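You operate a simulated robot arm through the tools that you are given. There is no shell and no other tool.

You are at the controls of a simulated robot arm. One attempt, no reset.

TASK
Nest the purple tubs in the tub drawer: medium in large, small in medium.
Fine: the drawer ends shut. Where these are worked on the way, their far stop is far enough and under half their travel is too little: drawer for tubs.
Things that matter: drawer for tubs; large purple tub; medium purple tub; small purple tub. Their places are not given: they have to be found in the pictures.

It is judged by the outcome, as a careful person would: the job done as asked, and still so three seconds after it is handed in. It fails if anything else is knocked over, pushed out of place, dropped, spilled or broken.

THE ROBOT
A 7-joint arm with a two-finger parallel gripper, fixed in place. Base frame: the origin is at the foot of the arm, x ahead of it, y to its left, z up. Lengths are in m, angles in rad, forces in N, time in s.
With the tool pointing down near the work surface it reaches from about 0.36 to 0.88 m from the base axis. Its first joint turns from -2.496 to 2.496 rad. Payload 3 kg.
The tool frame sits at the grasp point between the pads (the TCP): z along the fingers, y along the line on which they close. The tips reach 0.03 m beyond it. The gripper opens to 0.094 m. The fingers are 0.028 m wide and 0.01 m thick; the gripper's body (0.05 by 0.096 m) begins 0.055 m behind the TCP.
Orientation is that of the tool frame in the base frame, as a unit quaternion [w, x, y, z]. With the fingers straight down and closing along the base's y, the tool's x points along the base's -x, its y along +y and its z along -z.

THE INTERFACE
- The arm moves only by the tool apply_moves. Its argument "rows" is a list of rows, each an object of numbers (a shift or turn left out is 0, a gripper value left out holds the last): "tx", "ty", "tz": the shift along the tool's x, y, z in m; "wx", "wy", "wz": the turn, a rotation vector about the tool's x, y, z in rad. In form: [{"tx": .., "ty": .., "tz": .., "wx": .., "wy": .., "wz": ..}, ...]. A call has 1 to 20 rows; each row is the pose to reach, as a shift and turn from the pose commanded when the call began, along the tool's axes at that moment. "grip" is the finger opening in m, from 0 to 0.094, set as the call begins (left out, the last holds). Rows are played at 5 a second. More than 0.05 m and 0.15 rad between two rows, or a gripper value outside its range, and nothing of the call is played. Where a pose cannot be reached the arm comes as near as it can. A force on the tool above 90 N (or 10 N above the force at the start of the call, whichever is more), or a blocked arm, ends the call early, and 0.2 s more pass. The fingers move at their own pace (about 0.072 m/s each) and stop on an object; they squeeze with about 26 N. The grip force told is the motor's: it shows also when the fingers shut on nothing. Time passes only in rows, and 0.2 s behind the last, so rows that repeat a pose let the fingers close. The reply holds the time, the measured pose of the TCP, the force on the tool along the base axes, the opening and the grip force, in the units named above and with some noise, with the torque about the TCP (base axes, N m) and any sound that the robot's microphone picked up, and new pictures: "views" is both (left out), scene, wrist or none.
- Cameras (640 x 400 px; columns grow to the right, rows downward): "scene" is fixed at [0.2218, 0.498, 1.3134]; the picture's right is [-0.46, -0.89, 0.00], its down [-0.37, 0.19, -0.91] and it looks along [0.81, -0.42, -0.41] (base axes); focal length 260 px, centre (320, 200). "wrist" rides on the gripper at [0.076, 0.014, -0.103] in the tool frame; the picture's right is [-0.18, 0.98, 0.00], its down [-0.75, -0.14, -0.64] and it looks along [-0.63, -0.12, 0.77] (tool axes); focal length 243 px, centre (320, 200).
- point_at(camera, pixels): for up to 12 pixels [column, row] of the newest picture of that camera ("zoom" is the newest enlarged one), the place [x, y, z] in the base frame of the surface seen there, good to about 0.002 m. The clock stands still meanwhile.
- zoom(camera, box): a new picture of the part [left, top, right, bottom] of that camera's present view, enlarged. The clock stands still meanwhile.
- sign_off(): hands the job in; it is judged then, once.

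Leave the gripper open and the arm clear of the work at the hand-in unless told otherwise.

The tools are called as name(argument=value, ...) on one line, values as JSON. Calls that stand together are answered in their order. apply_moves: Moves the arm, as the interface text tells. Its arguments: {"type":"object","properties":{"rows":{"type":"array"},"grip":{"type":"number"},"views":{"type":"string","enum":["both","scene","wrist","none"]}},"required":["rows"]} The other tools are called the same way: point_at (camera, pixels) gives the place of the surface under pixels of a picture; zoom (camera, box) takes an enlarged picture of a part of a camera's view; sign_off () hands the job in.

At the start:

```text
time: 0.0
position: [0.549, 0.0278, 1.2775]
ee_rot: [0.0, 0.0, 1.0, 0.0]
ft_force: [-0.3, 0.4, 0.0]
torque: [0.01, 0.02, -0.02]
finger_gap: 0.0941
finger_force: 0.0
```

scene: 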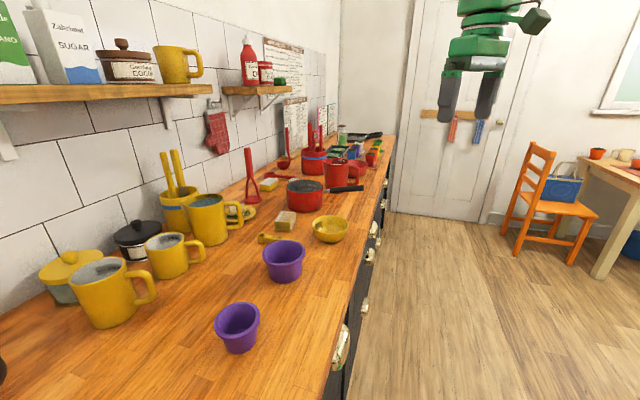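
wrist: 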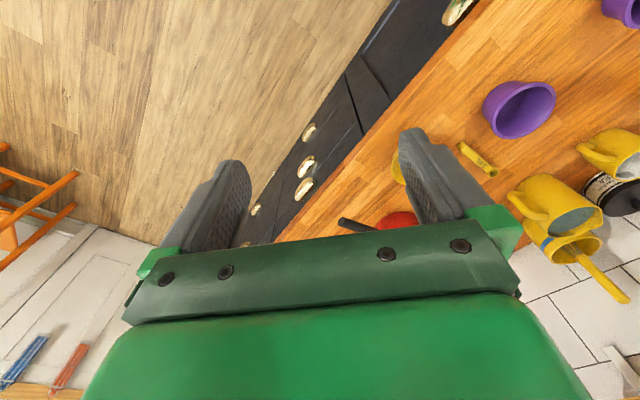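

I see two purple tubs on the counter, at about (284,260) and (238,326) in the scene picture, with drawers along the counter front. I'll look closer and measure some places first.

zoom(camera="scene", box=[200, 200, 400, 400])

point_at(camera="scene", pixels=[[284, 260], [238, 326], [302, 250], [264, 248], [258, 310], [216, 322], [342, 345], [365, 305], [300, 350], [200, 300], [370, 255], [330, 228]])

zoom(camera="wrist", box=[240, 0, 640, 250])

```text
2.00 times, centred on (300, 300) of scene
```

zoom: 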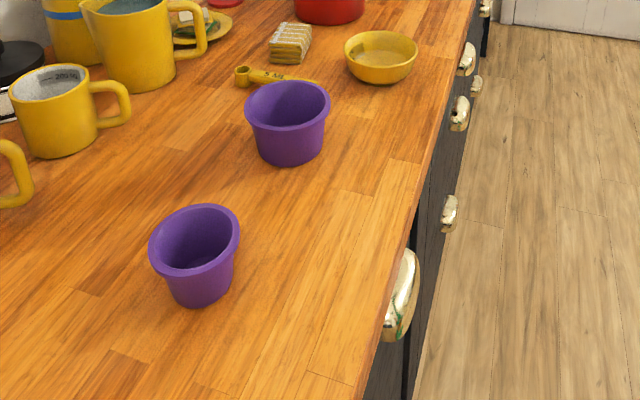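

```text
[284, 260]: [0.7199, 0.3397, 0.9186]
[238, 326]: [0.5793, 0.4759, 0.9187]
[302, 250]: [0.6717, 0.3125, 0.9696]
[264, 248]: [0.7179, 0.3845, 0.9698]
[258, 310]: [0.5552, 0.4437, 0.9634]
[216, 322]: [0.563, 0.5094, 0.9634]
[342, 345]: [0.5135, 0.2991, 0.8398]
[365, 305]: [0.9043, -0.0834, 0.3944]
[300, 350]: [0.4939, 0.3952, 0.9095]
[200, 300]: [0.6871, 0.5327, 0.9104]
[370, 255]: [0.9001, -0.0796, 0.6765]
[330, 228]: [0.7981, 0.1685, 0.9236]
```

```text
1.60 times, centred on (440, 125) of wrist
```

zoom: 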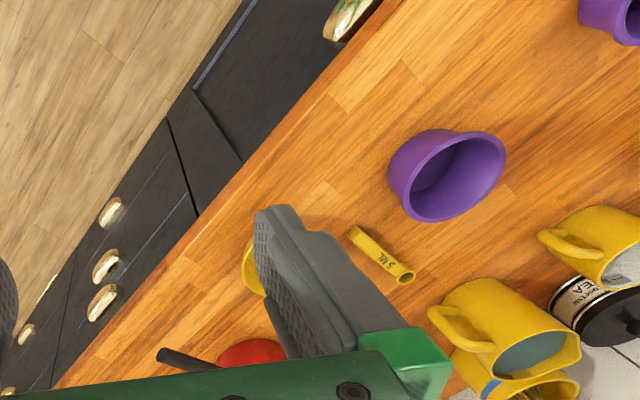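

The counter front runs diagonally, about 45° to the base axes. The nearest handle is at about (0.51, 0.30, 0.84). I'll look closely at the drawer fronts for labels.

zoom(camera="scene", box=[310, 170, 430, 290])

zoom(camera="scene", box=[290, 290, 400, 400])

zoom(camera="wrist", box=[230, 0, 480, 250])

point_at(camera="wrist", pixels=[[455, 10], [350, 110], [385, 55], [310, 132], [305, 165], [304, 188], [256, 210], [360, 130], [480, 15], [345, 80], [372, 40], [420, 20]])

```text
3.33 times, centred on (370, 230) of scene
```

zoom: 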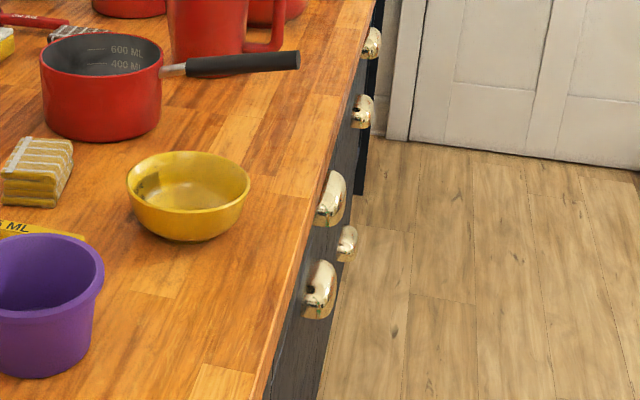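

```text
3.64 times, centred on (345, 345) of scene
```

zoom: 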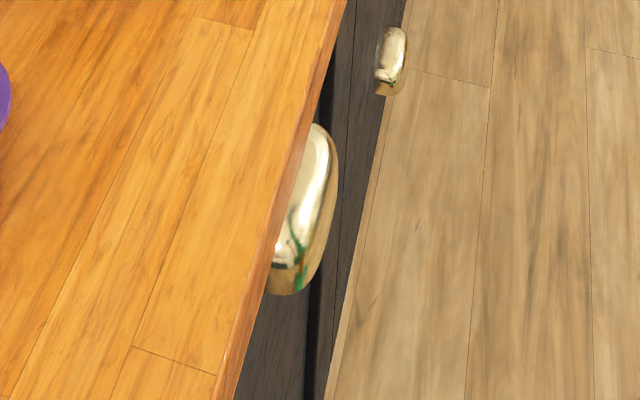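

```text
1.60 times, centred on (355, 125) of wrist
```

zoom: 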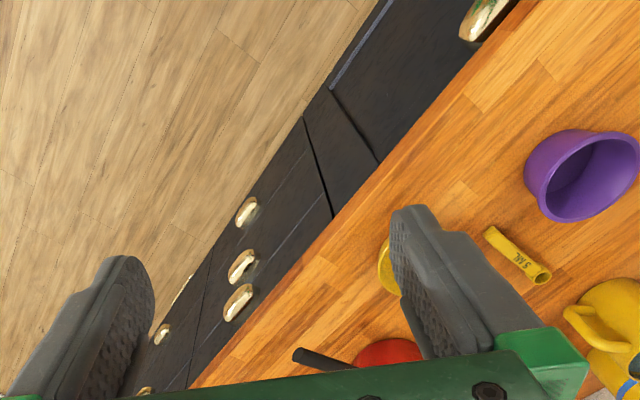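

```text
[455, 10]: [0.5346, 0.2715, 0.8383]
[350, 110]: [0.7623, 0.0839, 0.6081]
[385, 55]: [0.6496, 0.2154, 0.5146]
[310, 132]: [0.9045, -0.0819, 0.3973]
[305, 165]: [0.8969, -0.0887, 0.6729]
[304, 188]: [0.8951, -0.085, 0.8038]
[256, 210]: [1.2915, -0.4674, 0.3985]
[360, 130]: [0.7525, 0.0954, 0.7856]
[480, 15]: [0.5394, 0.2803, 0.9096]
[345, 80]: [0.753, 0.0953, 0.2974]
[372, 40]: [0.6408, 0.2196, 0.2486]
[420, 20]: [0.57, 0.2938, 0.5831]
```

The wanted drawer is most likely the top one nearest, with its handle at about (0.53, 0.28, 0.84). I'll measure the counter edge and the fronts for the exact direction.

point_at(camera="scene", pixels=[[314, 398], [328, 352], [341, 310], [354, 268], [366, 230], [375, 200], [330, 340], [345, 330], [337, 365], [350, 310], [388, 160], [240, 350]])

point_at(camera="wrist", pixels=[[440, 40], [420, 60], [400, 40], [380, 90], [400, 80], [365, 65], [340, 150], [320, 160], [350, 150], [330, 110], [362, 50], [300, 205]])

```text
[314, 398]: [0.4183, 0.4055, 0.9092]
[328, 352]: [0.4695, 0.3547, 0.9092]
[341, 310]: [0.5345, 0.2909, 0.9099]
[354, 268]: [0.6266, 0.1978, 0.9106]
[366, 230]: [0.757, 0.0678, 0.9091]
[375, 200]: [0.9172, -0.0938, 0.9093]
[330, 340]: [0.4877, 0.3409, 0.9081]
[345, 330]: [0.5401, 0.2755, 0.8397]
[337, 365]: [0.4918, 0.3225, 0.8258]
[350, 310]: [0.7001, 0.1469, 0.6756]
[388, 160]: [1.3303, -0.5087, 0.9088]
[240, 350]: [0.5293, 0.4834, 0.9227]
```

```text
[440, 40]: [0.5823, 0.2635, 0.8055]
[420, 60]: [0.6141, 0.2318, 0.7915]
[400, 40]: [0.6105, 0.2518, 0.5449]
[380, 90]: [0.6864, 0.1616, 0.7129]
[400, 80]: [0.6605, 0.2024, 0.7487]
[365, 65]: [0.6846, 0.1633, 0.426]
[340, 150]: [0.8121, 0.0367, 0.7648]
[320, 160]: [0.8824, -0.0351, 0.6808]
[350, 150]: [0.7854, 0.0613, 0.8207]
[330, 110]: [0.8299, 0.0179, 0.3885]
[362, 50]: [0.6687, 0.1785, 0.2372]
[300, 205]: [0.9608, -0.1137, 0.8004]
```

The counter edge lies on x+y=0.825 at z=0.91, and the drawer fronts are recessed at x+y≈0.847. I'll back the arm off from the counter, lower it and yaw it 45° so the wrist camera faces the drawer fronts.

apply_moves(rows=[{"tx": 0.028, "ty": 0.016, "tz": 0.025, "wz": -0.112}, {"tx": 0.056, "ty": 0.032, "tz": 0.05, "wz": -0.224}, {"tx": 0.084, "ty": 0.048, "tz": 0.076, "wz": -0.336}, {"tx": 0.112, "ty": 0.065, "tz": 0.101, "wz": -0.448}, {"tx": 0.14, "ty": 0.081, "tz": 0.127, "wz": -0.56}, {"tx": 0.167, "ty": 0.097, "tz": 0.152, "wz": -0.673}, {"tx": 0.195, "ty": 0.113, "tz": 0.1775, "wz": -0.7854}], views="both")

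```text
time: 1.6
position: [0.3534, 0.1407, 1.0988]
ee_rot: [-0.001, -0.383, 0.924, 0.0]
ft_force: [-0.5, 0.2, 1.2]
torque: [0.01, 0.0, 0.01]
finger_gap: 0.0941
finger_force: 0.0
```

scene: 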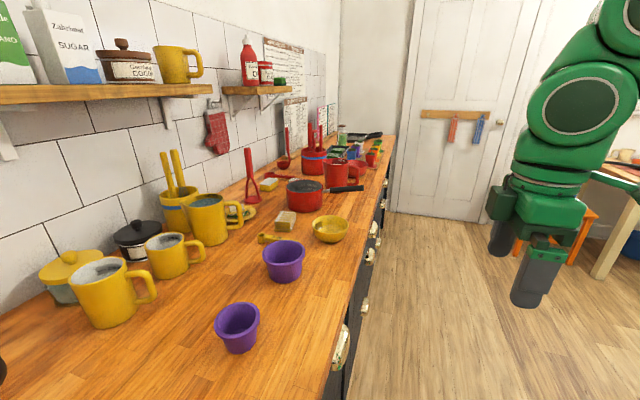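
wrist: 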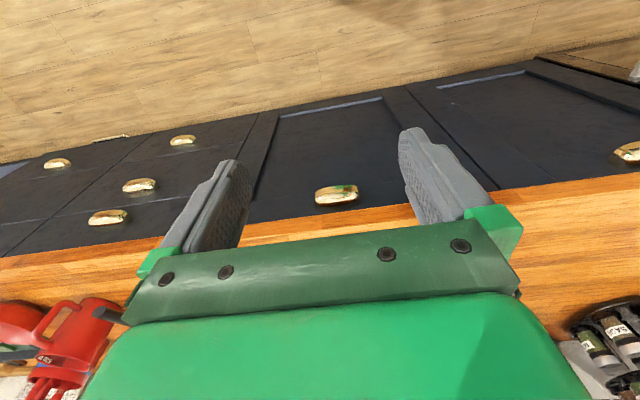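

Now I see a handle at (336,194), others at (108,217), (139,185) and (182,141), and one at right (628,150). I'll zoom in to understand the fronts.

zoom(camera="wrist", box=[220, 60, 460, 230])

zoom(camera="wrist", box=[0, 80, 240, 260])

zoom(camera="wrist", box=[440, 40, 640, 220])

point_at(camera="wrist", pixels=[[336, 188], [336, 194], [318, 197], [356, 190], [336, 203], [310, 130], [330, 150], [380, 110], [300, 190], [270, 150], [628, 148], [500, 130]])

```text
2.35 times, centred on (340, 145) of wrist
```

zoom: 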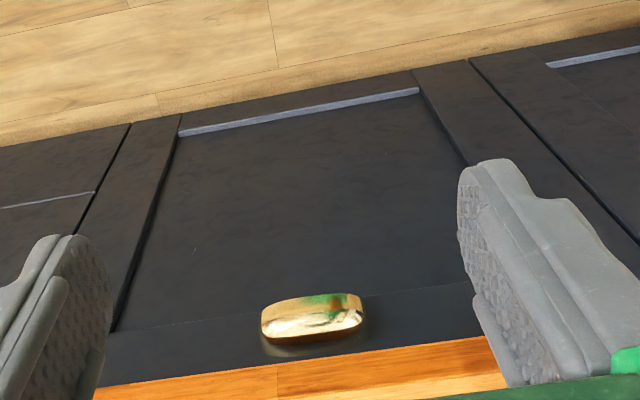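

```text
2.22 times, centred on (120, 170) of wrist
```

zoom: 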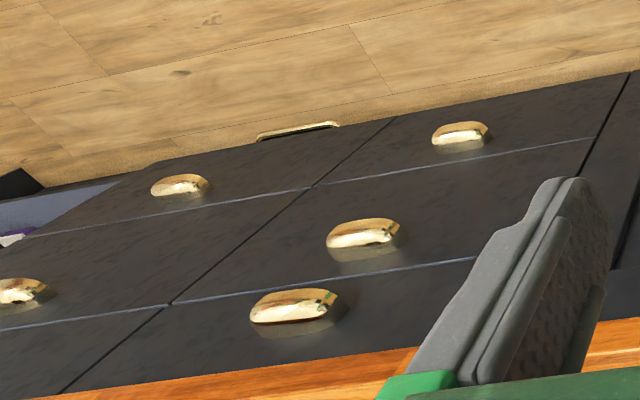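

```text
2.22 times, centred on (540, 130) of wrist
```

zoom: 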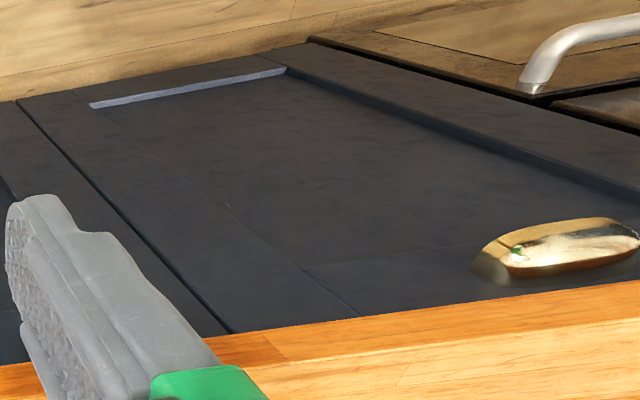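

```text
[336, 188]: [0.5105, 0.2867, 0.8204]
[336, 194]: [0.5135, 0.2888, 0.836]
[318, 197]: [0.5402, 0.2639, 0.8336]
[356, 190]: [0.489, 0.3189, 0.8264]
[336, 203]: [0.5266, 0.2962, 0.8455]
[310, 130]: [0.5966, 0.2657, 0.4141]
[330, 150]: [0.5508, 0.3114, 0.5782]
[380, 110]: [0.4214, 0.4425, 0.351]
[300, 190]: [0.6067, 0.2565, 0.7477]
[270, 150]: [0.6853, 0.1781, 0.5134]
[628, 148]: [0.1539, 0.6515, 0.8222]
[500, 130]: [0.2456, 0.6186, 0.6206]
```

The front at (336,194) looks like a framed cabinet panel, and the plain drawers with handles are further right. There's also something purple at the far left edge of the wrist view, near (4,186). I'll check that and the panel borders.

zoom(camera="wrist", box=[0, 130, 80, 230])

point_at(camera="wrist", pixels=[[243, 136], [250, 136], [434, 125], [444, 120], [4, 186], [10, 180], [108, 217], [139, 185], [182, 141], [57, 163], [8, 210], [230, 160]])

zoom(camera="scene", box=[340, 120, 420, 180])

```text
4.00 times, centred on (40, 180) of wrist
```

zoom: 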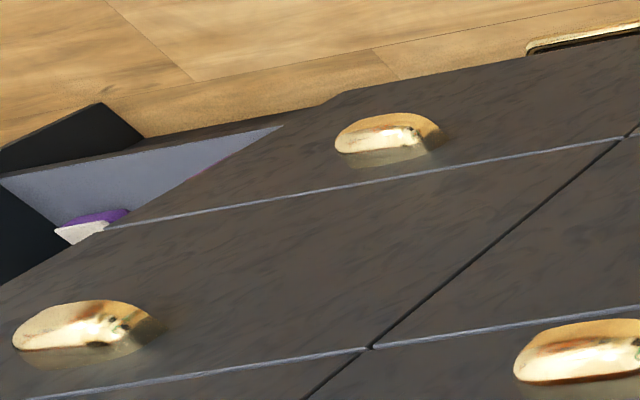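

```text
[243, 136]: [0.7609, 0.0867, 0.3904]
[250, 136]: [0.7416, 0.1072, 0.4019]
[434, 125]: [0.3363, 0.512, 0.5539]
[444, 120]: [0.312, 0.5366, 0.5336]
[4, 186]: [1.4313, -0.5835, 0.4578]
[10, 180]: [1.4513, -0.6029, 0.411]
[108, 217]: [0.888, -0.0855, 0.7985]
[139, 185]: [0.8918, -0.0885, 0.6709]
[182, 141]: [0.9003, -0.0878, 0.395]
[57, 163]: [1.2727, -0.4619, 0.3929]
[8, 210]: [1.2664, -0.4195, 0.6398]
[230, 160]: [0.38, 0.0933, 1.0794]
```

```text
6.67 times, centred on (380, 150) of scene
```

zoom: 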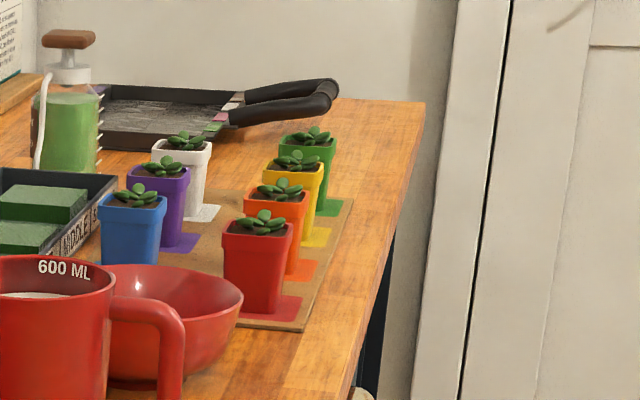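

Panel 1 runs from about (0.75,0.10) to (0.325,0.525), about 0.6 m wide, with its handle centred at the top. The purple and white thing at (1.43,-0.58) is far out of reach. Before pulling anything I'll look at the counter and fronts to the left for another purple tub or drawer.

apply_moves(rows=[{"tx": -0.01, "ty": 0.036, "tz": -0.019, "wz": -0.08}, {"tx": -0.019, "ty": 0.072, "tz": -0.038, "wz": -0.16}, {"tx": -0.028, "ty": 0.109, "tz": -0.056, "wz": -0.24}, {"tx": -0.037, "ty": 0.145, "tz": -0.075, "wz": -0.32}, {"tx": -0.047, "ty": 0.181, "tz": -0.094, "wz": -0.4}, {"tx": -0.056, "ty": 0.217, "tz": -0.112, "wz": -0.48}, {"tx": -0.065, "ty": 0.254, "tz": -0.131, "wz": -0.56}, {"tx": -0.075, "ty": 0.29, "tz": -0.15, "wz": -0.64}], views="both")

```text
time: 3.4
position: [0.2049, 0.3969, 1.263]
ee_rot: [-0.041, -0.649, 0.752, 0.107]
ft_force: [-0.7, 0.6, 0.9]
torque: [0.02, 0.01, 0.04]
finger_gap: 0.094
finger_force: 0.1
```

scene: 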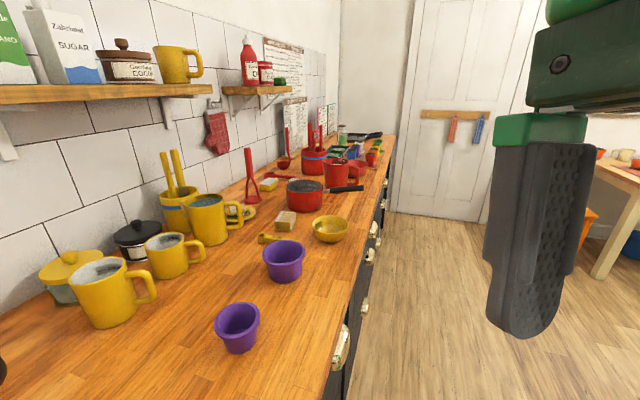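
wrist: 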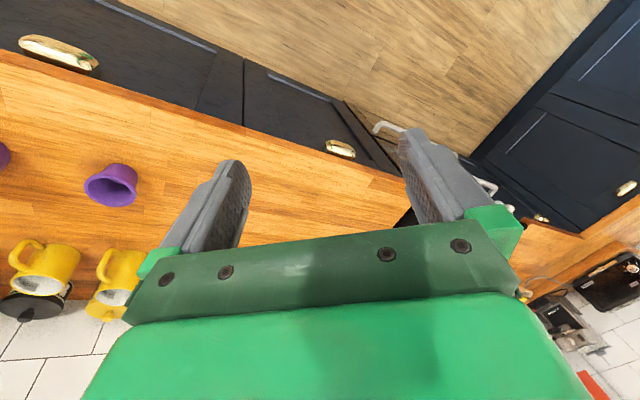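

I'll measure the borders of panel 2 and its handle, and zoom to look at the counter and other fronts on this side.

zoom(camera="wrist", box=[200, 40, 460, 230])

zoom(camera="wrist", box=[440, 100, 640, 300])

zoom(camera="wrist", box=[0, 0, 250, 190])

point_at(camera="wrist", pixels=[[340, 148], [245, 95], [240, 90], [355, 130], [365, 130], [385, 175], [60, 52], [300, 120], [400, 215], [300, 200], [540, 218], [628, 188]])

```text
2.11 times, centred on (330, 135) of wrist
```

zoom: 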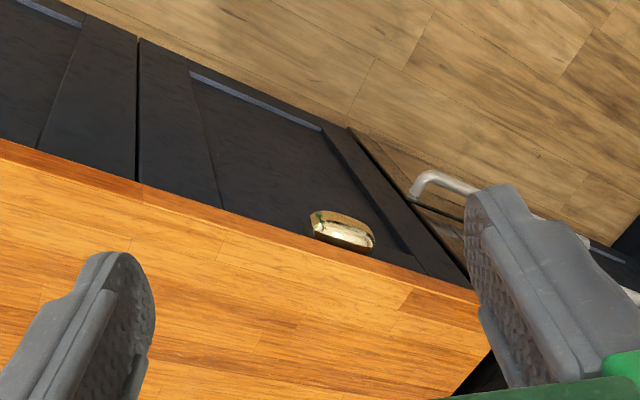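

```text
2.00 times, centred on (540, 200) of wrist
```

zoom: 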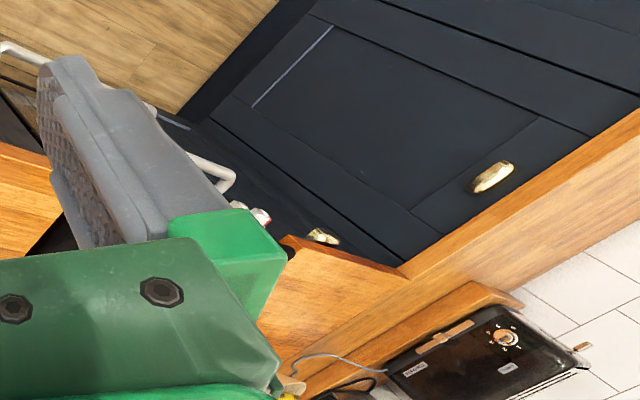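

```text
2.11 times, centred on (125, 95) of wrist
```

zoom: 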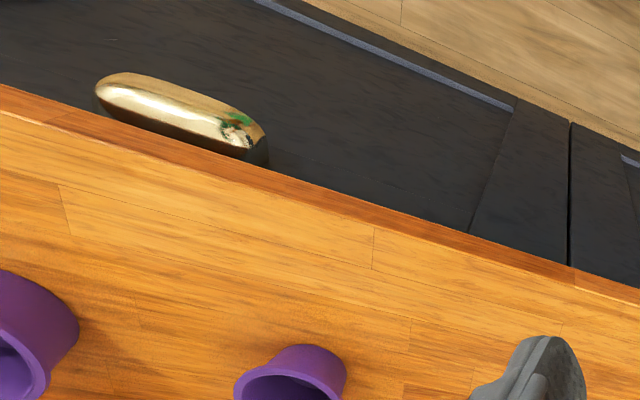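

```text
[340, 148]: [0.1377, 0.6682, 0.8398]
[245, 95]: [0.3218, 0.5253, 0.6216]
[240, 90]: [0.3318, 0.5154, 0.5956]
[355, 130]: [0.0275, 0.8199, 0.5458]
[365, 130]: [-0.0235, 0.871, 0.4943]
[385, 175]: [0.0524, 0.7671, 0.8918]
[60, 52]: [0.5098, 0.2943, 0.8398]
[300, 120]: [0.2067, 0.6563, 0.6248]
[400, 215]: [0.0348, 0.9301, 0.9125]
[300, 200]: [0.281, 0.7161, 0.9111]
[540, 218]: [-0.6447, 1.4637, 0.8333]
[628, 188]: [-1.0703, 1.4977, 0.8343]
```

Panels 1 and 2 both have centred top handles; column 3, at about (0.89,-0.085), has three drawers. I'll move back right to view column 3 and panel 1 from the front for clues.

apply_moves(rows=[{"tx": 0.0314, "ty": -0.034, "tz": 0.0086, "wz": 0.0427}, {"tx": 0.0629, "ty": -0.068, "tz": 0.0172, "wz": 0.0853}, {"tx": 0.0943, "ty": -0.102, "tz": 0.0258, "wz": 0.128}, {"tx": 0.1258, "ty": -0.1359, "tz": 0.0344, "wz": 0.1707}, {"tx": 0.1572, "ty": -0.1699, "tz": 0.043, "wz": 0.2133}, {"tx": 0.1886, "ty": -0.2039, "tz": 0.0516, "wz": 0.256}, {"tx": 0.2201, "ty": -0.2379, "tz": 0.0602, "wz": 0.2987}, {"tx": 0.2515, "ty": -0.2719, "tz": 0.0688, "wz": 0.3413}, {"tx": 0.283, "ty": -0.3059, "tz": 0.0774, "wz": 0.384}, {"tx": 0.3144, "ty": -0.3399, "tz": 0.086, "wz": 0.4267}, {"tx": 0.3458, "ty": -0.3739, "tz": 0.0946, "wz": 0.4693}, {"tx": 0.3773, "ty": -0.4078, "tz": 0.1032, "wz": 0.512}, {"tx": 0.4087, "ty": -0.4418, "tz": 0.1118, "wz": 0.5547}, {"tx": 0.4402, "ty": -0.4758, "tz": 0.1204, "wz": 0.5973}, {"tx": 0.4716, "ty": -0.5098, "tz": 0.129, "wz": 0.64}], views="both")

```text
time: 6.6
position: [0.6378, -0.1425, 1.1203]
ee_rot: [0.0, -0.383, 0.924, 0.001]
ft_force: [0.2, -0.6, 0.5]
torque: [-0.03, 0.03, -0.04]
finger_gap: 0.0939
finger_force: 0.0
```

scene: 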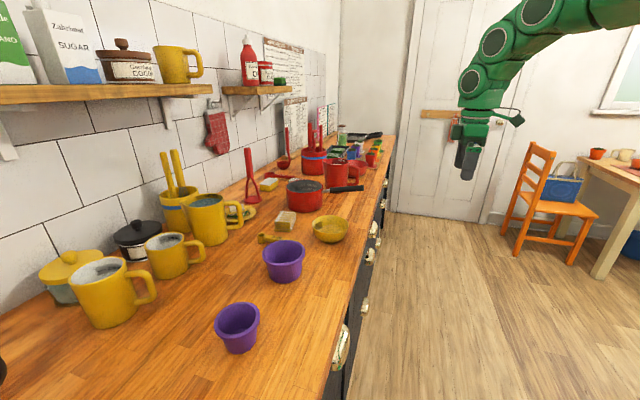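
wrist: 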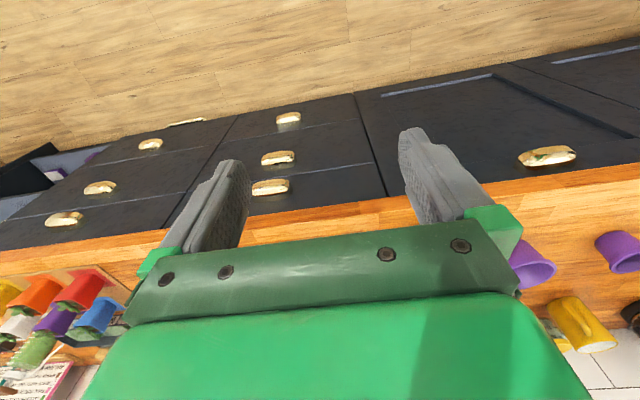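

I have a front view of column 3 now, with handles at (270,187), (278,158) and (288,118). I'll zoom in on the drawers and on the open thing at the far left.

zoom(camera="wrist", box=[180, 80, 420, 230])

zoom(camera="wrist", box=[0, 100, 160, 250])

zoom(camera="wrist", box=[480, 60, 640, 200])

point_at(camera="wrist", pixels=[[270, 187], [278, 158], [288, 118], [55, 175], [30, 155], [65, 155], [20, 200], [100, 187], [62, 218], [547, 155], [360, 130], [300, 200]])

```text
2.67 times, centred on (300, 155) of wrist
```

zoom: 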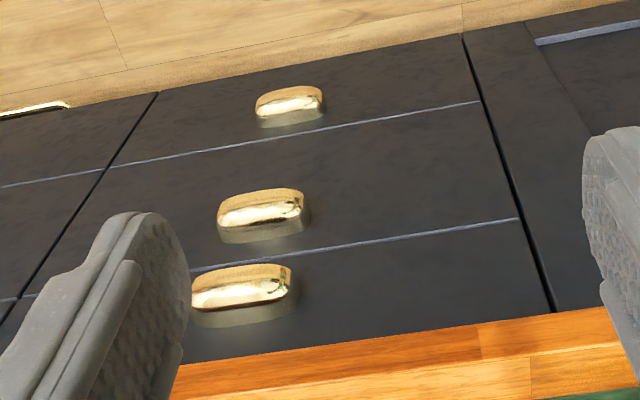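

```text
2.67 times, centred on (80, 175) of wrist
```

zoom: 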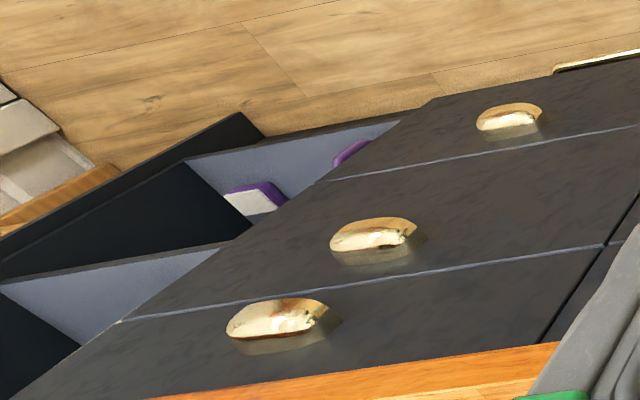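

```text
2.86 times, centred on (560, 130) of wrist
```

zoom: 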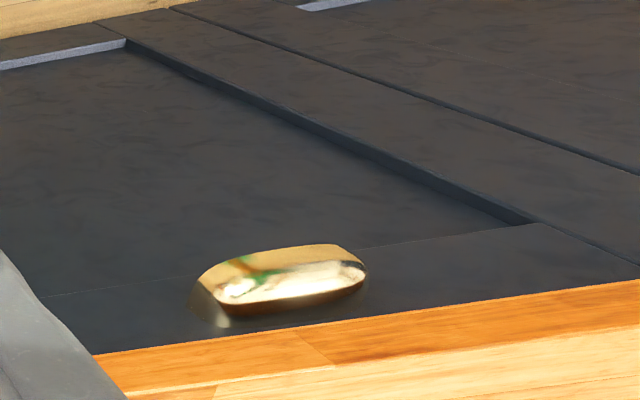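

```text
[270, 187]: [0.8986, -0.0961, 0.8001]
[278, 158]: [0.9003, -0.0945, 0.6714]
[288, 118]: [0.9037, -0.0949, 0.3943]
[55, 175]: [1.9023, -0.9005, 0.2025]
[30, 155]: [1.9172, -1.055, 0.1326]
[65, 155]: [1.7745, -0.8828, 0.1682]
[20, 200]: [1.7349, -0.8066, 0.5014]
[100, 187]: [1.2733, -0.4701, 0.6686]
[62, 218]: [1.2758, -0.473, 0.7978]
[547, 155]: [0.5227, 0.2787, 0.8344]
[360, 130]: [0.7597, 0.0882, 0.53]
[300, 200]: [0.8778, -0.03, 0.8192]
```

I'll start with panel 1 since it lies best within reach. I'll measure its handle shape in the enlarged picture (handle from about (190,320) to (365,265)) along with the counter's lower edge.

point_at(camera="zoom", pixels=[[196, 295], [205, 275], [230, 258], [280, 250], [335, 246], [362, 266], [366, 272], [290, 272], [290, 290], [230, 300], [330, 285], [210, 322]])

point_at(camera="zoom", pixels=[[300, 310], [300, 318], [300, 322], [300, 326], [300, 332], [300, 345], [420, 290], [420, 300], [420, 270], [150, 300], [280, 230], [500, 260]])

```text
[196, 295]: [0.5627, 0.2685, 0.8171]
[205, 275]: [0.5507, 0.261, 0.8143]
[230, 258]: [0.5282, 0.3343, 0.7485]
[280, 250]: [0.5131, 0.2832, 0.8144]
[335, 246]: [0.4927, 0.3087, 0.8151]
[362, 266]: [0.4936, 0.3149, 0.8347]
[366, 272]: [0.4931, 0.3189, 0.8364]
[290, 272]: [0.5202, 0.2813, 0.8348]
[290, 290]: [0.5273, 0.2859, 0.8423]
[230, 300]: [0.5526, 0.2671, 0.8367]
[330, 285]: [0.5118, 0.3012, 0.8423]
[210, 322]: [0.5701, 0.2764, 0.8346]
```

```text
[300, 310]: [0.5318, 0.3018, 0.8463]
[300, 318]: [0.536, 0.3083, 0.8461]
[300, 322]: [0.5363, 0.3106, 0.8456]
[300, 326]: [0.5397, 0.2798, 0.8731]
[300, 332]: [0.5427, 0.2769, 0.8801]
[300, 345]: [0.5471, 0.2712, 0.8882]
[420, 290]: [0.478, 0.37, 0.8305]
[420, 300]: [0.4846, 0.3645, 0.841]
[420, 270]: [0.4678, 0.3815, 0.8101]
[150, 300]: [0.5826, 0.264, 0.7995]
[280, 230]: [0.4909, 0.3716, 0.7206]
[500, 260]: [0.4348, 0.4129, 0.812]
```

The handle spans 0.12–0.21 along the front (center near (0.515,0.283)), z 0.812–0.846, and sticks out about 36 mm from the front. The counter overhang's underside is near z 0.872. I'll check where the arm links are so I can plan a horizontal grip.

point_at(camera="scene", pixels=[[470, 78], [494, 40], [540, 10], [600, 10], [635, 8], [465, 115], [466, 155], [515, 115], [520, 250], [620, 150], [350, 190], [395, 185]])

```text
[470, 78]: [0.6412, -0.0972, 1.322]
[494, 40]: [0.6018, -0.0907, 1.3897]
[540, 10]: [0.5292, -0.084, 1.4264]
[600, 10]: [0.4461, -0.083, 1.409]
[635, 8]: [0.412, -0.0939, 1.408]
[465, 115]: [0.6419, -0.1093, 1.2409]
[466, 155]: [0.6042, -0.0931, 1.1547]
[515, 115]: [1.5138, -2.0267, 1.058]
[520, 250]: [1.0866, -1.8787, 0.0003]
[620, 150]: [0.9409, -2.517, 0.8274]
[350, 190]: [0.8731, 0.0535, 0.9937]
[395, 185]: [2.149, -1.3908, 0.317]
```

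The arm hangs from above with its wrist about 0.2 m behind the TCP. I'll turn the tool to point horizontally at the drawer front while moving over in front of the handle, staying at a safe height first.

apply_moves(rows=[{"tx": -0.0101, "ty": 0.0352, "tz": 0.0127, "wy": -0.1428}, {"tx": -0.0202, "ty": 0.0704, "tz": 0.0255, "wy": -0.2856}, {"tx": -0.0303, "ty": 0.1055, "tz": 0.0382, "wy": -0.4284}, {"tx": -0.0404, "ty": 0.1407, "tz": 0.0509, "wy": -0.5712}, {"tx": -0.0505, "ty": 0.1759, "tz": 0.0636, "wy": -0.714}, {"tx": -0.0605, "ty": 0.2111, "tz": 0.0764, "wy": -0.8568}, {"tx": -0.0706, "ty": 0.2463, "tz": 0.0891, "wy": -0.9996}, {"tx": -0.0807, "ty": 0.2815, "tz": 0.1018, "wy": -1.1424}, {"tx": -0.0908, "ty": 0.3166, "tz": 0.1145, "wy": -1.2852}, {"tx": -0.1009, "ty": 0.3518, "tz": 0.1273, "wy": -1.428}, {"tx": -0.111, "ty": 0.387, "tz": 0.14, "wy": -1.5708}], views="both")

```text
time: 9.2
position: [0.641, 0.1655, 1.0703]
ee_rot: [0.715, -0.305, 0.583, 0.235]
ft_force: [0.4, -0.4, -0.1]
torque: [0.04, 0.0, 0.02]
finger_gap: 0.094
finger_force: 0.0
out of reach, approached as far as the arm can: row 7, 8, 9, 10, 11
stopped in row 11: the arm was blocked; the commanded pose is now the measured one
```

scene: 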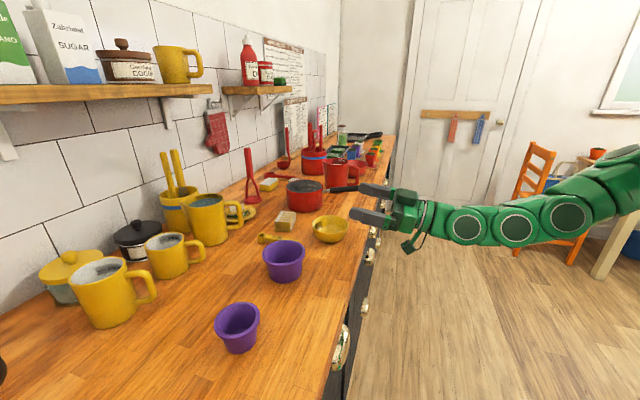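
wrist: 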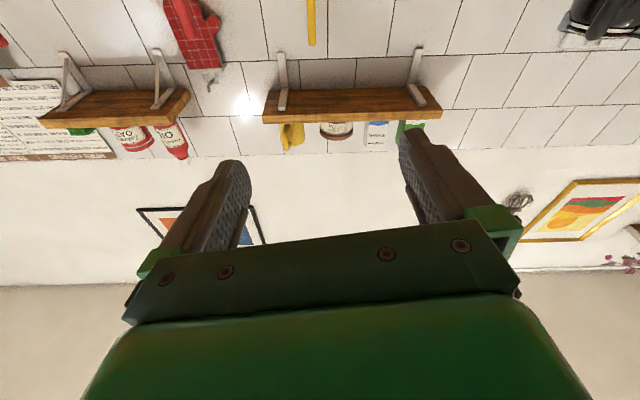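

The arm stretched out and stopped short of the horizontal pose this close in; the TCP is now at (0.641, 0.166, 1.07), clear of everything. I'll measure the arm's joints in the scene picture to see what tilt is possible at the handle.

point_at(camera="scene", pixels=[[465, 227], [515, 227], [566, 215], [610, 190], [635, 170], [405, 210], [430, 215], [370, 215], [635, 215], [600, 215], [540, 215], [490, 227]])

zoom(camera="scene", box=[340, 130, 640, 290])

```text
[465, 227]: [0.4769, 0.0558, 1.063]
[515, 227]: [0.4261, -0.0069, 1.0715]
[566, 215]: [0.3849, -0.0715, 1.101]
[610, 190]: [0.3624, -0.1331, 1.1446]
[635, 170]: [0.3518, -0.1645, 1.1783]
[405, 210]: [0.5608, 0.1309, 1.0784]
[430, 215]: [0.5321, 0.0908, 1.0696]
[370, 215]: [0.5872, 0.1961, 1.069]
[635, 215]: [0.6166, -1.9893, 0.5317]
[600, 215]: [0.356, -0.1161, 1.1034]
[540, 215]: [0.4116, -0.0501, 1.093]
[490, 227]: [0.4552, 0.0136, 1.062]
```

```text
2.13 times, centred on (490, 210) of scene
```

zoom: 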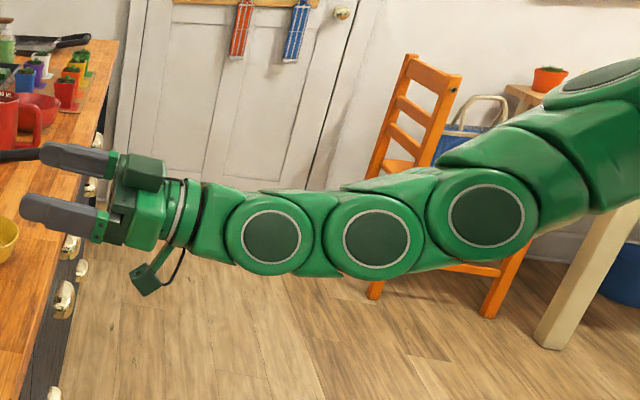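

The arm is horizontal now with its elbow out to the right. I'll correct the small orientation error and shift toward the handle's column, still above counter height and in front of it.

apply_moves(rows=[{"tx": 0.005, "ty": 0.03, "tz": -0.003, "wx": 0.001, "wy": 0.034, "wz": 0.041}, {"tx": 0.01, "ty": 0.06, "tz": -0.006, "wx": 0.001, "wy": 0.067, "wz": 0.081}, {"tx": 0.018, "ty": 0.09, "tz": -0.009, "wx": 0.002, "wy": 0.1, "wz": 0.122}, {"tx": 0.025, "ty": 0.12, "tz": -0.012, "wx": 0.003, "wy": 0.134, "wz": 0.163}], views="scene")

```text
time: 10.2
position: [0.6434, 0.1966, 1.0746]
ee_rot: [0.664, -0.279, 0.64, 0.266]
ft_force: [1.2, -0.2, 0.5]
torque: [0.0, -0.07, -0.01]
finger_gap: 0.0944
finger_force: 0.1
out of reach, approached as far as the arm can: row 1, 2, 3, 4
```

scene: 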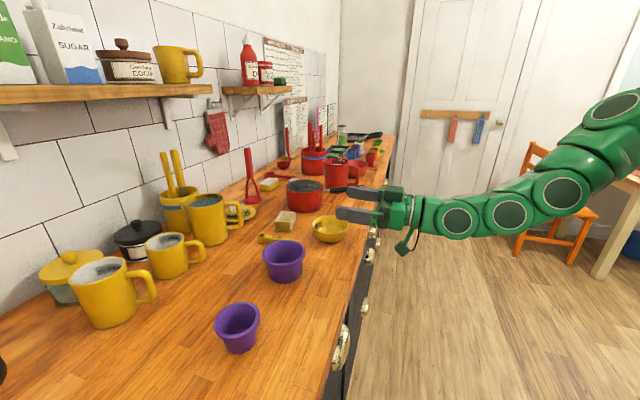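

That horizontal pose is out of reach this close in. I'll bring the tool back to pointing down, clear of the counter, then roll it so the fingers close in the plane of the handle's height and try a tilted grasp.

apply_moves(rows=[{"tx": -0.005, "ty": 0.002, "tz": -0.01, "wy": 0.1428}, {"tx": -0.01, "ty": 0.004, "tz": -0.02, "wy": 0.2856}, {"tx": -0.015, "ty": 0.006, "tz": -0.031, "wy": 0.4284}, {"tx": -0.02, "ty": 0.008, "tz": -0.041, "wy": 0.5712}, {"tx": -0.025, "ty": 0.01, "tz": -0.051, "wy": 0.714}, {"tx": -0.03, "ty": 0.012, "tz": -0.061, "wy": 0.8568}, {"tx": -0.035, "ty": 0.014, "tz": -0.072, "wy": 0.9996}, {"tx": -0.04, "ty": 0.016, "tz": -0.082, "wy": 1.1424}, {"tx": -0.045, "ty": 0.018, "tz": -0.092, "wy": 1.2852}, {"tx": -0.05, "ty": 0.02, "tz": -0.102, "wy": 1.428}, {"tx": -0.055, "ty": 0.022, "tz": -0.1125, "wy": 1.5708}], views="scene")

```text
time: 12.6
position: [0.5482, 0.1337, 1.1304]
ee_rot: [-0.002, -0.383, 0.924, 0.0]
ft_force: [-1.0, -0.9, 1.2]
torque: [0.0, 0.04, 0.0]
finger_gap: 0.094
finger_force: 0.0
```

scene: 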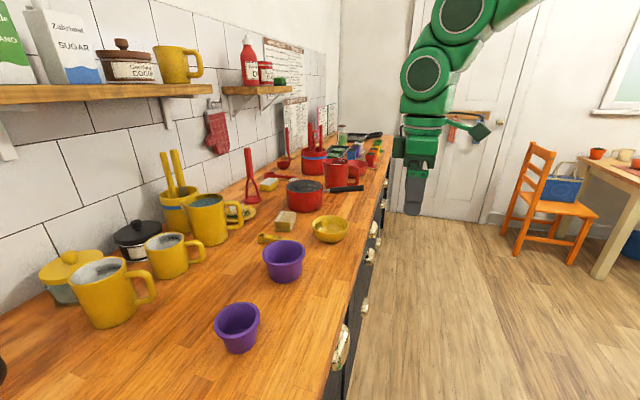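

The arm is tool-down again at (0.548, 0.134, 1.13). Next I'll roll the tool 90° so the fingers close along the drawer's travel, and shift over in front of the handle.

apply_moves(rows=[{"ty": 0.012, "tz": 0.003, "wz": 0.1428}, {"ty": 0.024, "tz": 0.006, "wz": 0.2856}, {"ty": 0.035, "tz": 0.009, "wz": 0.4284}, {"ty": 0.047, "tz": 0.012, "wz": 0.5712}, {"ty": 0.059, "tz": 0.015, "wz": 0.714}, {"ty": 0.071, "tz": 0.018, "wz": 0.8568}, {"ty": 0.083, "tz": 0.021, "wz": 0.9996}, {"ty": 0.095, "tz": 0.024, "wz": 1.1424}, {"ty": 0.106, "tz": 0.027, "wz": 1.2852}, {"ty": 0.118, "tz": 0.03, "wz": 1.428}, {"ty": 0.13, "tz": 0.03, "wz": 1.5708}], views="both")

```text
time: 15.0
position: [0.4562, 0.2238, 1.1004]
ee_rot: [-0.002, 0.383, 0.924, 0.0]
ft_force: [-0.6, -0.2, 0.1]
torque: [-0.02, -0.01, 0.01]
finger_gap: 0.0941
finger_force: 0.0
```

scene: 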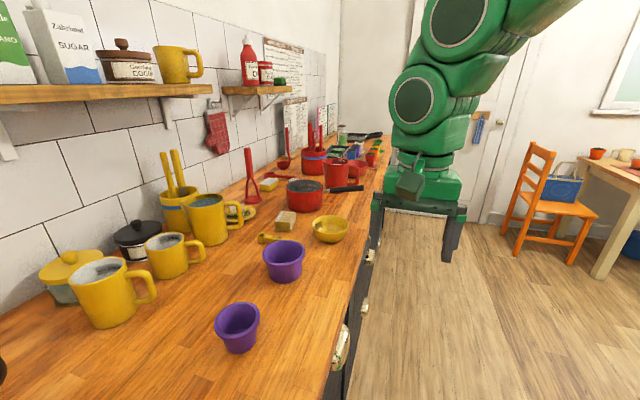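
wrist: 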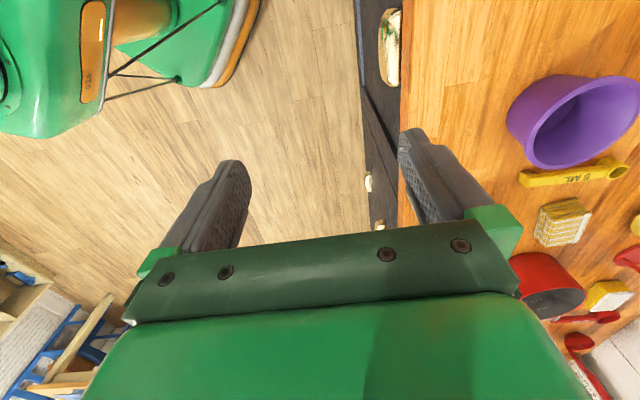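

The roll worked and the wrist camera now looks along the counter front, with the handle at (390,45) in its view. Now I'll tilt the tool forward to about 65° while lowering in front of the counter, still clear of the edge.

apply_moves(rows=[{"ty": 0.001, "tz": 0.02, "wx": -0.14}, {"ty": 0.003, "tz": 0.04, "wx": -0.28}, {"ty": 0.005, "tz": 0.06, "wx": -0.42}, {"ty": 0.008, "tz": 0.08, "wx": -0.56}, {"ty": 0.011, "tz": 0.1, "wx": -0.7}, {"ty": 0.014, "tz": 0.12, "wx": -0.84}, {"ty": 0.017, "tz": 0.14, "wx": -0.98}, {"ty": 0.02, "tz": 0.16, "wx": -1.12}], grip=0.06, views="both")

```text
time: 17.0
position: [0.6082, 0.2759, 1.0144]
ee_rot: [0.26, 0.253, 0.796, 0.484]
ft_force: [-0.4, -0.2, -0.4]
torque: [0.02, -0.01, 0.0]
finger_gap: 0.06
finger_force: 0.1
out of reach, approached as far as the arm can: row 5, 6, 7, 8
stopped in row 8: the arm was blocked; the commanded pose is now the measured one
```

scene: 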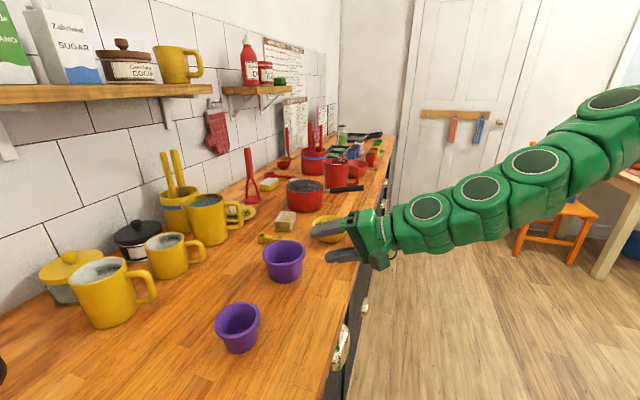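
wrist: 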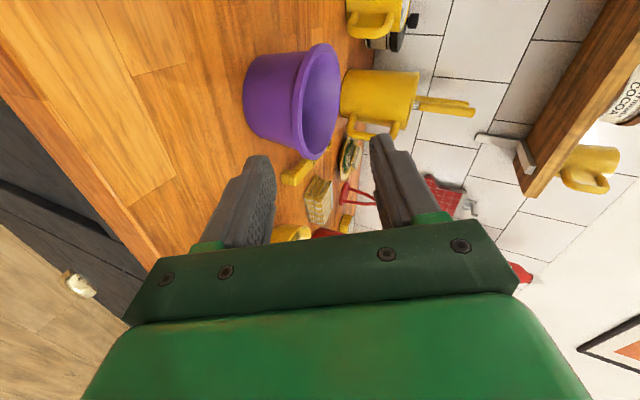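

The arm stretched forward over the counter and stopped at (0.608, 0.276, 1.014) without force, clear of the bowl. The tilt at this radius is what limits it. I'll measure the arm joints again to understand its geometry.

point_at(camera="scene", pixels=[[425, 208], [480, 190], [536, 163], [615, 100], [585, 140], [632, 110], [600, 180], [400, 235], [452, 205], [508, 180]])

zoom(camera="scene", box=[300, 60, 640, 290])

zoom(camera="wrist", box=[200, 120, 460, 280])

```text
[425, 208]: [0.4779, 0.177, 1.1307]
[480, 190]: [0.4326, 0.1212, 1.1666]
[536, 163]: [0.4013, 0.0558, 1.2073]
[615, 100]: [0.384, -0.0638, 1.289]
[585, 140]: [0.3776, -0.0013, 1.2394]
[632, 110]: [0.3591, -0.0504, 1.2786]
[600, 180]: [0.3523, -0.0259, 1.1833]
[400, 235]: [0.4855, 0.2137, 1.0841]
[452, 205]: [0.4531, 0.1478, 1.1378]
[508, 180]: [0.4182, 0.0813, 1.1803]
```

```text
1.74 times, centred on (470, 175) of scene
```

zoom: 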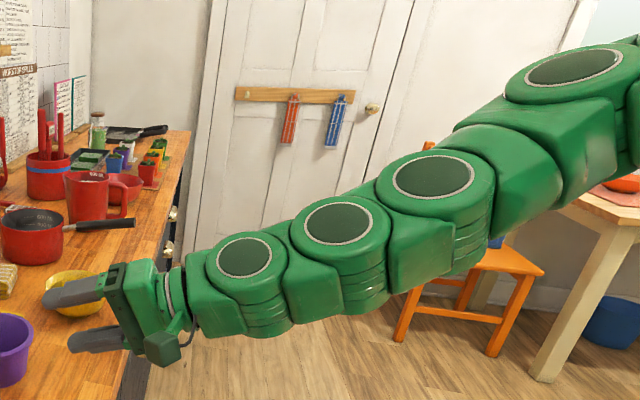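

```text
2.46 times, centred on (330, 200) of wrist
```

zoom: 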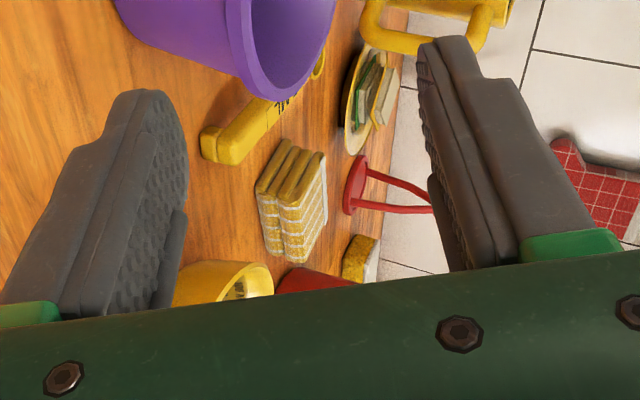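

The arm has parallel wrist joints that won't bend upward past straight, so a lateral approach should reach better. I'll yaw the tilted tool about 40° to the left and back away from the counter, staying above it, to test that reach.

apply_moves(rows=[{"tx": 0.0049, "ty": -0.0118, "tz": -0.0219, "wx": -0.0236, "wy": 0.1262, "wz": -0.0553}, {"tx": 0.0097, "ty": -0.0236, "tz": -0.0438, "wx": -0.0472, "wy": 0.2524, "wz": -0.1106}, {"tx": 0.0146, "ty": -0.0355, "tz": -0.0657, "wx": -0.0708, "wy": 0.3786, "wz": -0.1659}, {"tx": 0.0194, "ty": -0.0473, "tz": -0.0876, "wx": -0.0944, "wy": 0.5048, "wz": -0.2212}, {"tx": 0.0243, "ty": -0.0591, "tz": -0.1095, "wx": -0.118, "wy": 0.631, "wz": -0.2765}], views="scene")

```text
time: 18.2
position: [0.5086, 0.197, 1.0008]
ee_rot: [0.076, -0.034, 0.835, 0.544]
ft_force: [0.2, 0.0, -0.8]
torque: [-0.01, -0.02, -0.07]
finger_gap: 0.0602
finger_force: 0.0
out of reach, approached as far as the arm can: row 3, 4
```

scene: 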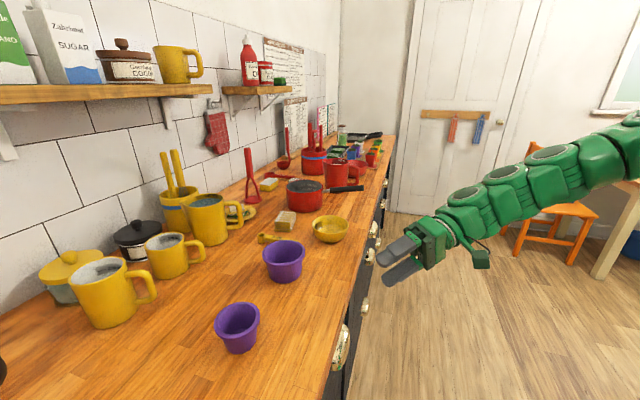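

That pose was reached at (0.509, 0.197, 1.00), so the lateral approach works. Now I'll level the roll, tilt a bit more toward horizontal and lower to just in front of the handle, at (n 0.514, z 0.852), clear of the counter edge.

apply_moves(rows=[{"tx": 0.0028, "ty": -0.0334, "tz": 0.0168, "wx": -0.037, "wy": -0.003, "wz": 0.045}, {"tx": 0.0056, "ty": -0.0668, "tz": 0.0335, "wx": -0.074, "wy": -0.006, "wz": 0.09}, {"tx": 0.0083, "ty": -0.1001, "tz": 0.0503, "wx": -0.11, "wy": -0.01, "wz": 0.135}, {"tx": 0.0111, "ty": -0.1335, "tz": 0.067, "wx": -0.147, "wy": -0.013, "wz": 0.18}], grip=0.052, views="both")

```text
time: 19.2
position: [0.5236, 0.2045, 0.8507]
ee_rot: [0.032, 0.039, 0.792, 0.608]
ft_force: [-0.6, 0.4, -0.4]
torque: [-0.02, -0.01, 0.03]
finger_gap: 0.052
finger_force: 0.1
```

scene: 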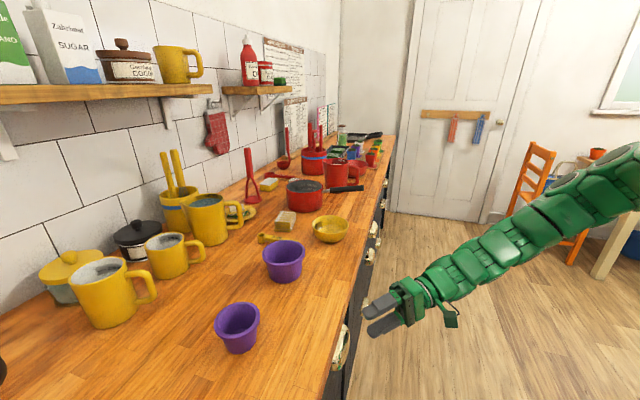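
wrist: 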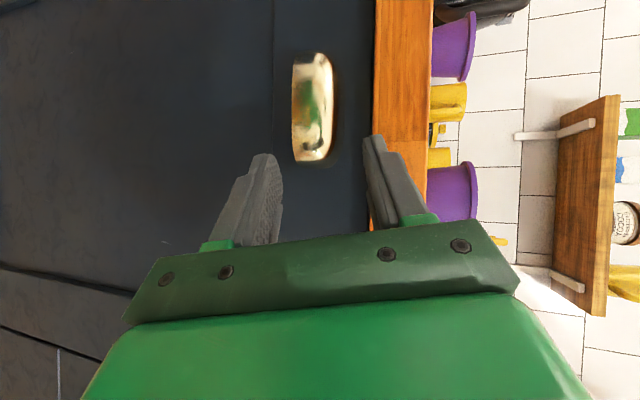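

I'm right in front of the handle: it shows at (312,105) in the wrist view, with picture right being up. I'll zoom in and measure the handle and the counter underside from here.

zoom(camera="wrist", box=[230, 30, 450, 250])

point_at(camera="wrist", pixels=[[312, 55], [312, 75], [312, 105], [312, 140], [312, 158], [295, 105], [300, 105], [326, 105], [332, 105], [350, 105], [366, 105], [376, 105]])

```text
1.82 times, centred on (340, 140) of wrist
```

zoom: 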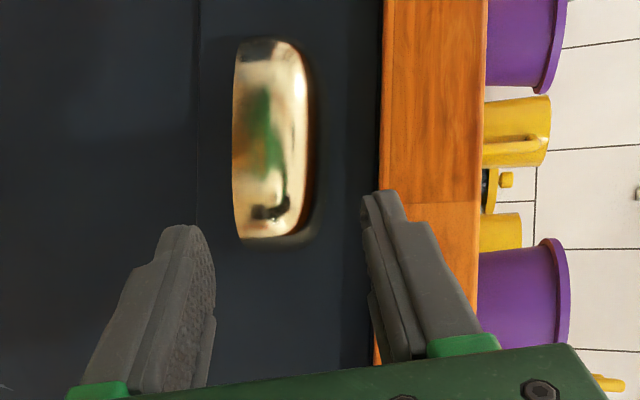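

```text
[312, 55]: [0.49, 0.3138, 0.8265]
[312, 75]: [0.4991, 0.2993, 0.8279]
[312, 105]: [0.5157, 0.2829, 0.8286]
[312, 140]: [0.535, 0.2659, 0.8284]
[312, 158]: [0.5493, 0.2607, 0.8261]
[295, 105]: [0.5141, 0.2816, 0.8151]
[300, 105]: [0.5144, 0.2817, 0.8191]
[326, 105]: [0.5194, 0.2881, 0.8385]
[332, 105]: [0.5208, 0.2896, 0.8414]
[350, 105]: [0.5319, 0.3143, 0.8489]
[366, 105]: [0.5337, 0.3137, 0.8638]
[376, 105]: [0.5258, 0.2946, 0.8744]
```

The handle center is at n≈0.563–0.599, u≈0.164, z 0.812–0.846, and my approach line leads straight to it. I'll narrow the opening to 0.048 m and slide forward 64 mm along the tool so the fingers go over and under the handle.

apply_moves(rows=[{"tz": 0.0}, {"tz": 0.02}, {"tz": 0.035}, {"tz": 0.05}, {"tz": 0.064}, {"tz": 0.064}], grip=0.048, views="both")

```text
time: 20.1
position: [0.5297, 0.2367, 0.8415]
ee_rot: [0.034, 0.04, 0.793, 0.606]
ft_force: [0.0, 0.1, 1.0]
torque: [-0.01, -0.04, 0.04]
finger_gap: 0.048
finger_force: 0.1
stopped in row 4: the force on the tool passed its limit at 203 N (the readings are from after the stop); the commanded pose is now the measured one
```

scene: 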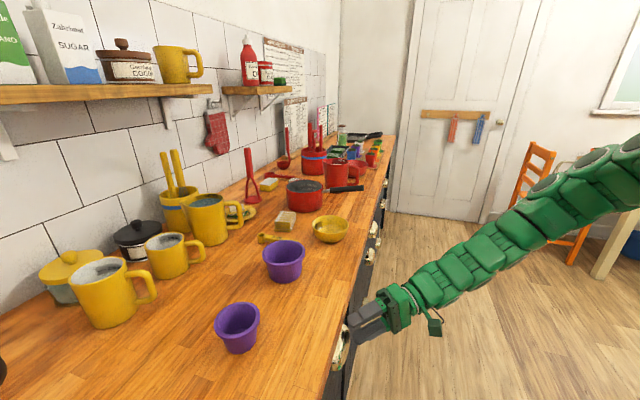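
wrist: 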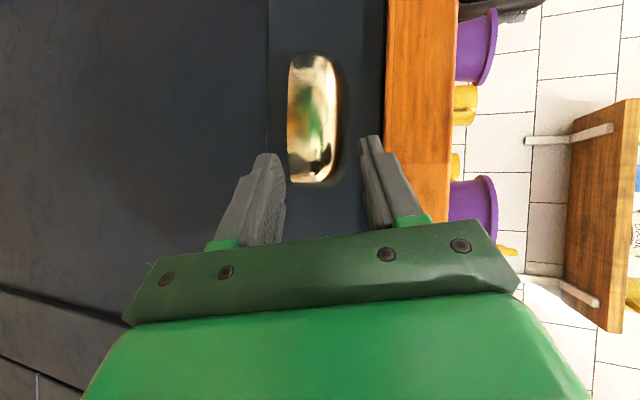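

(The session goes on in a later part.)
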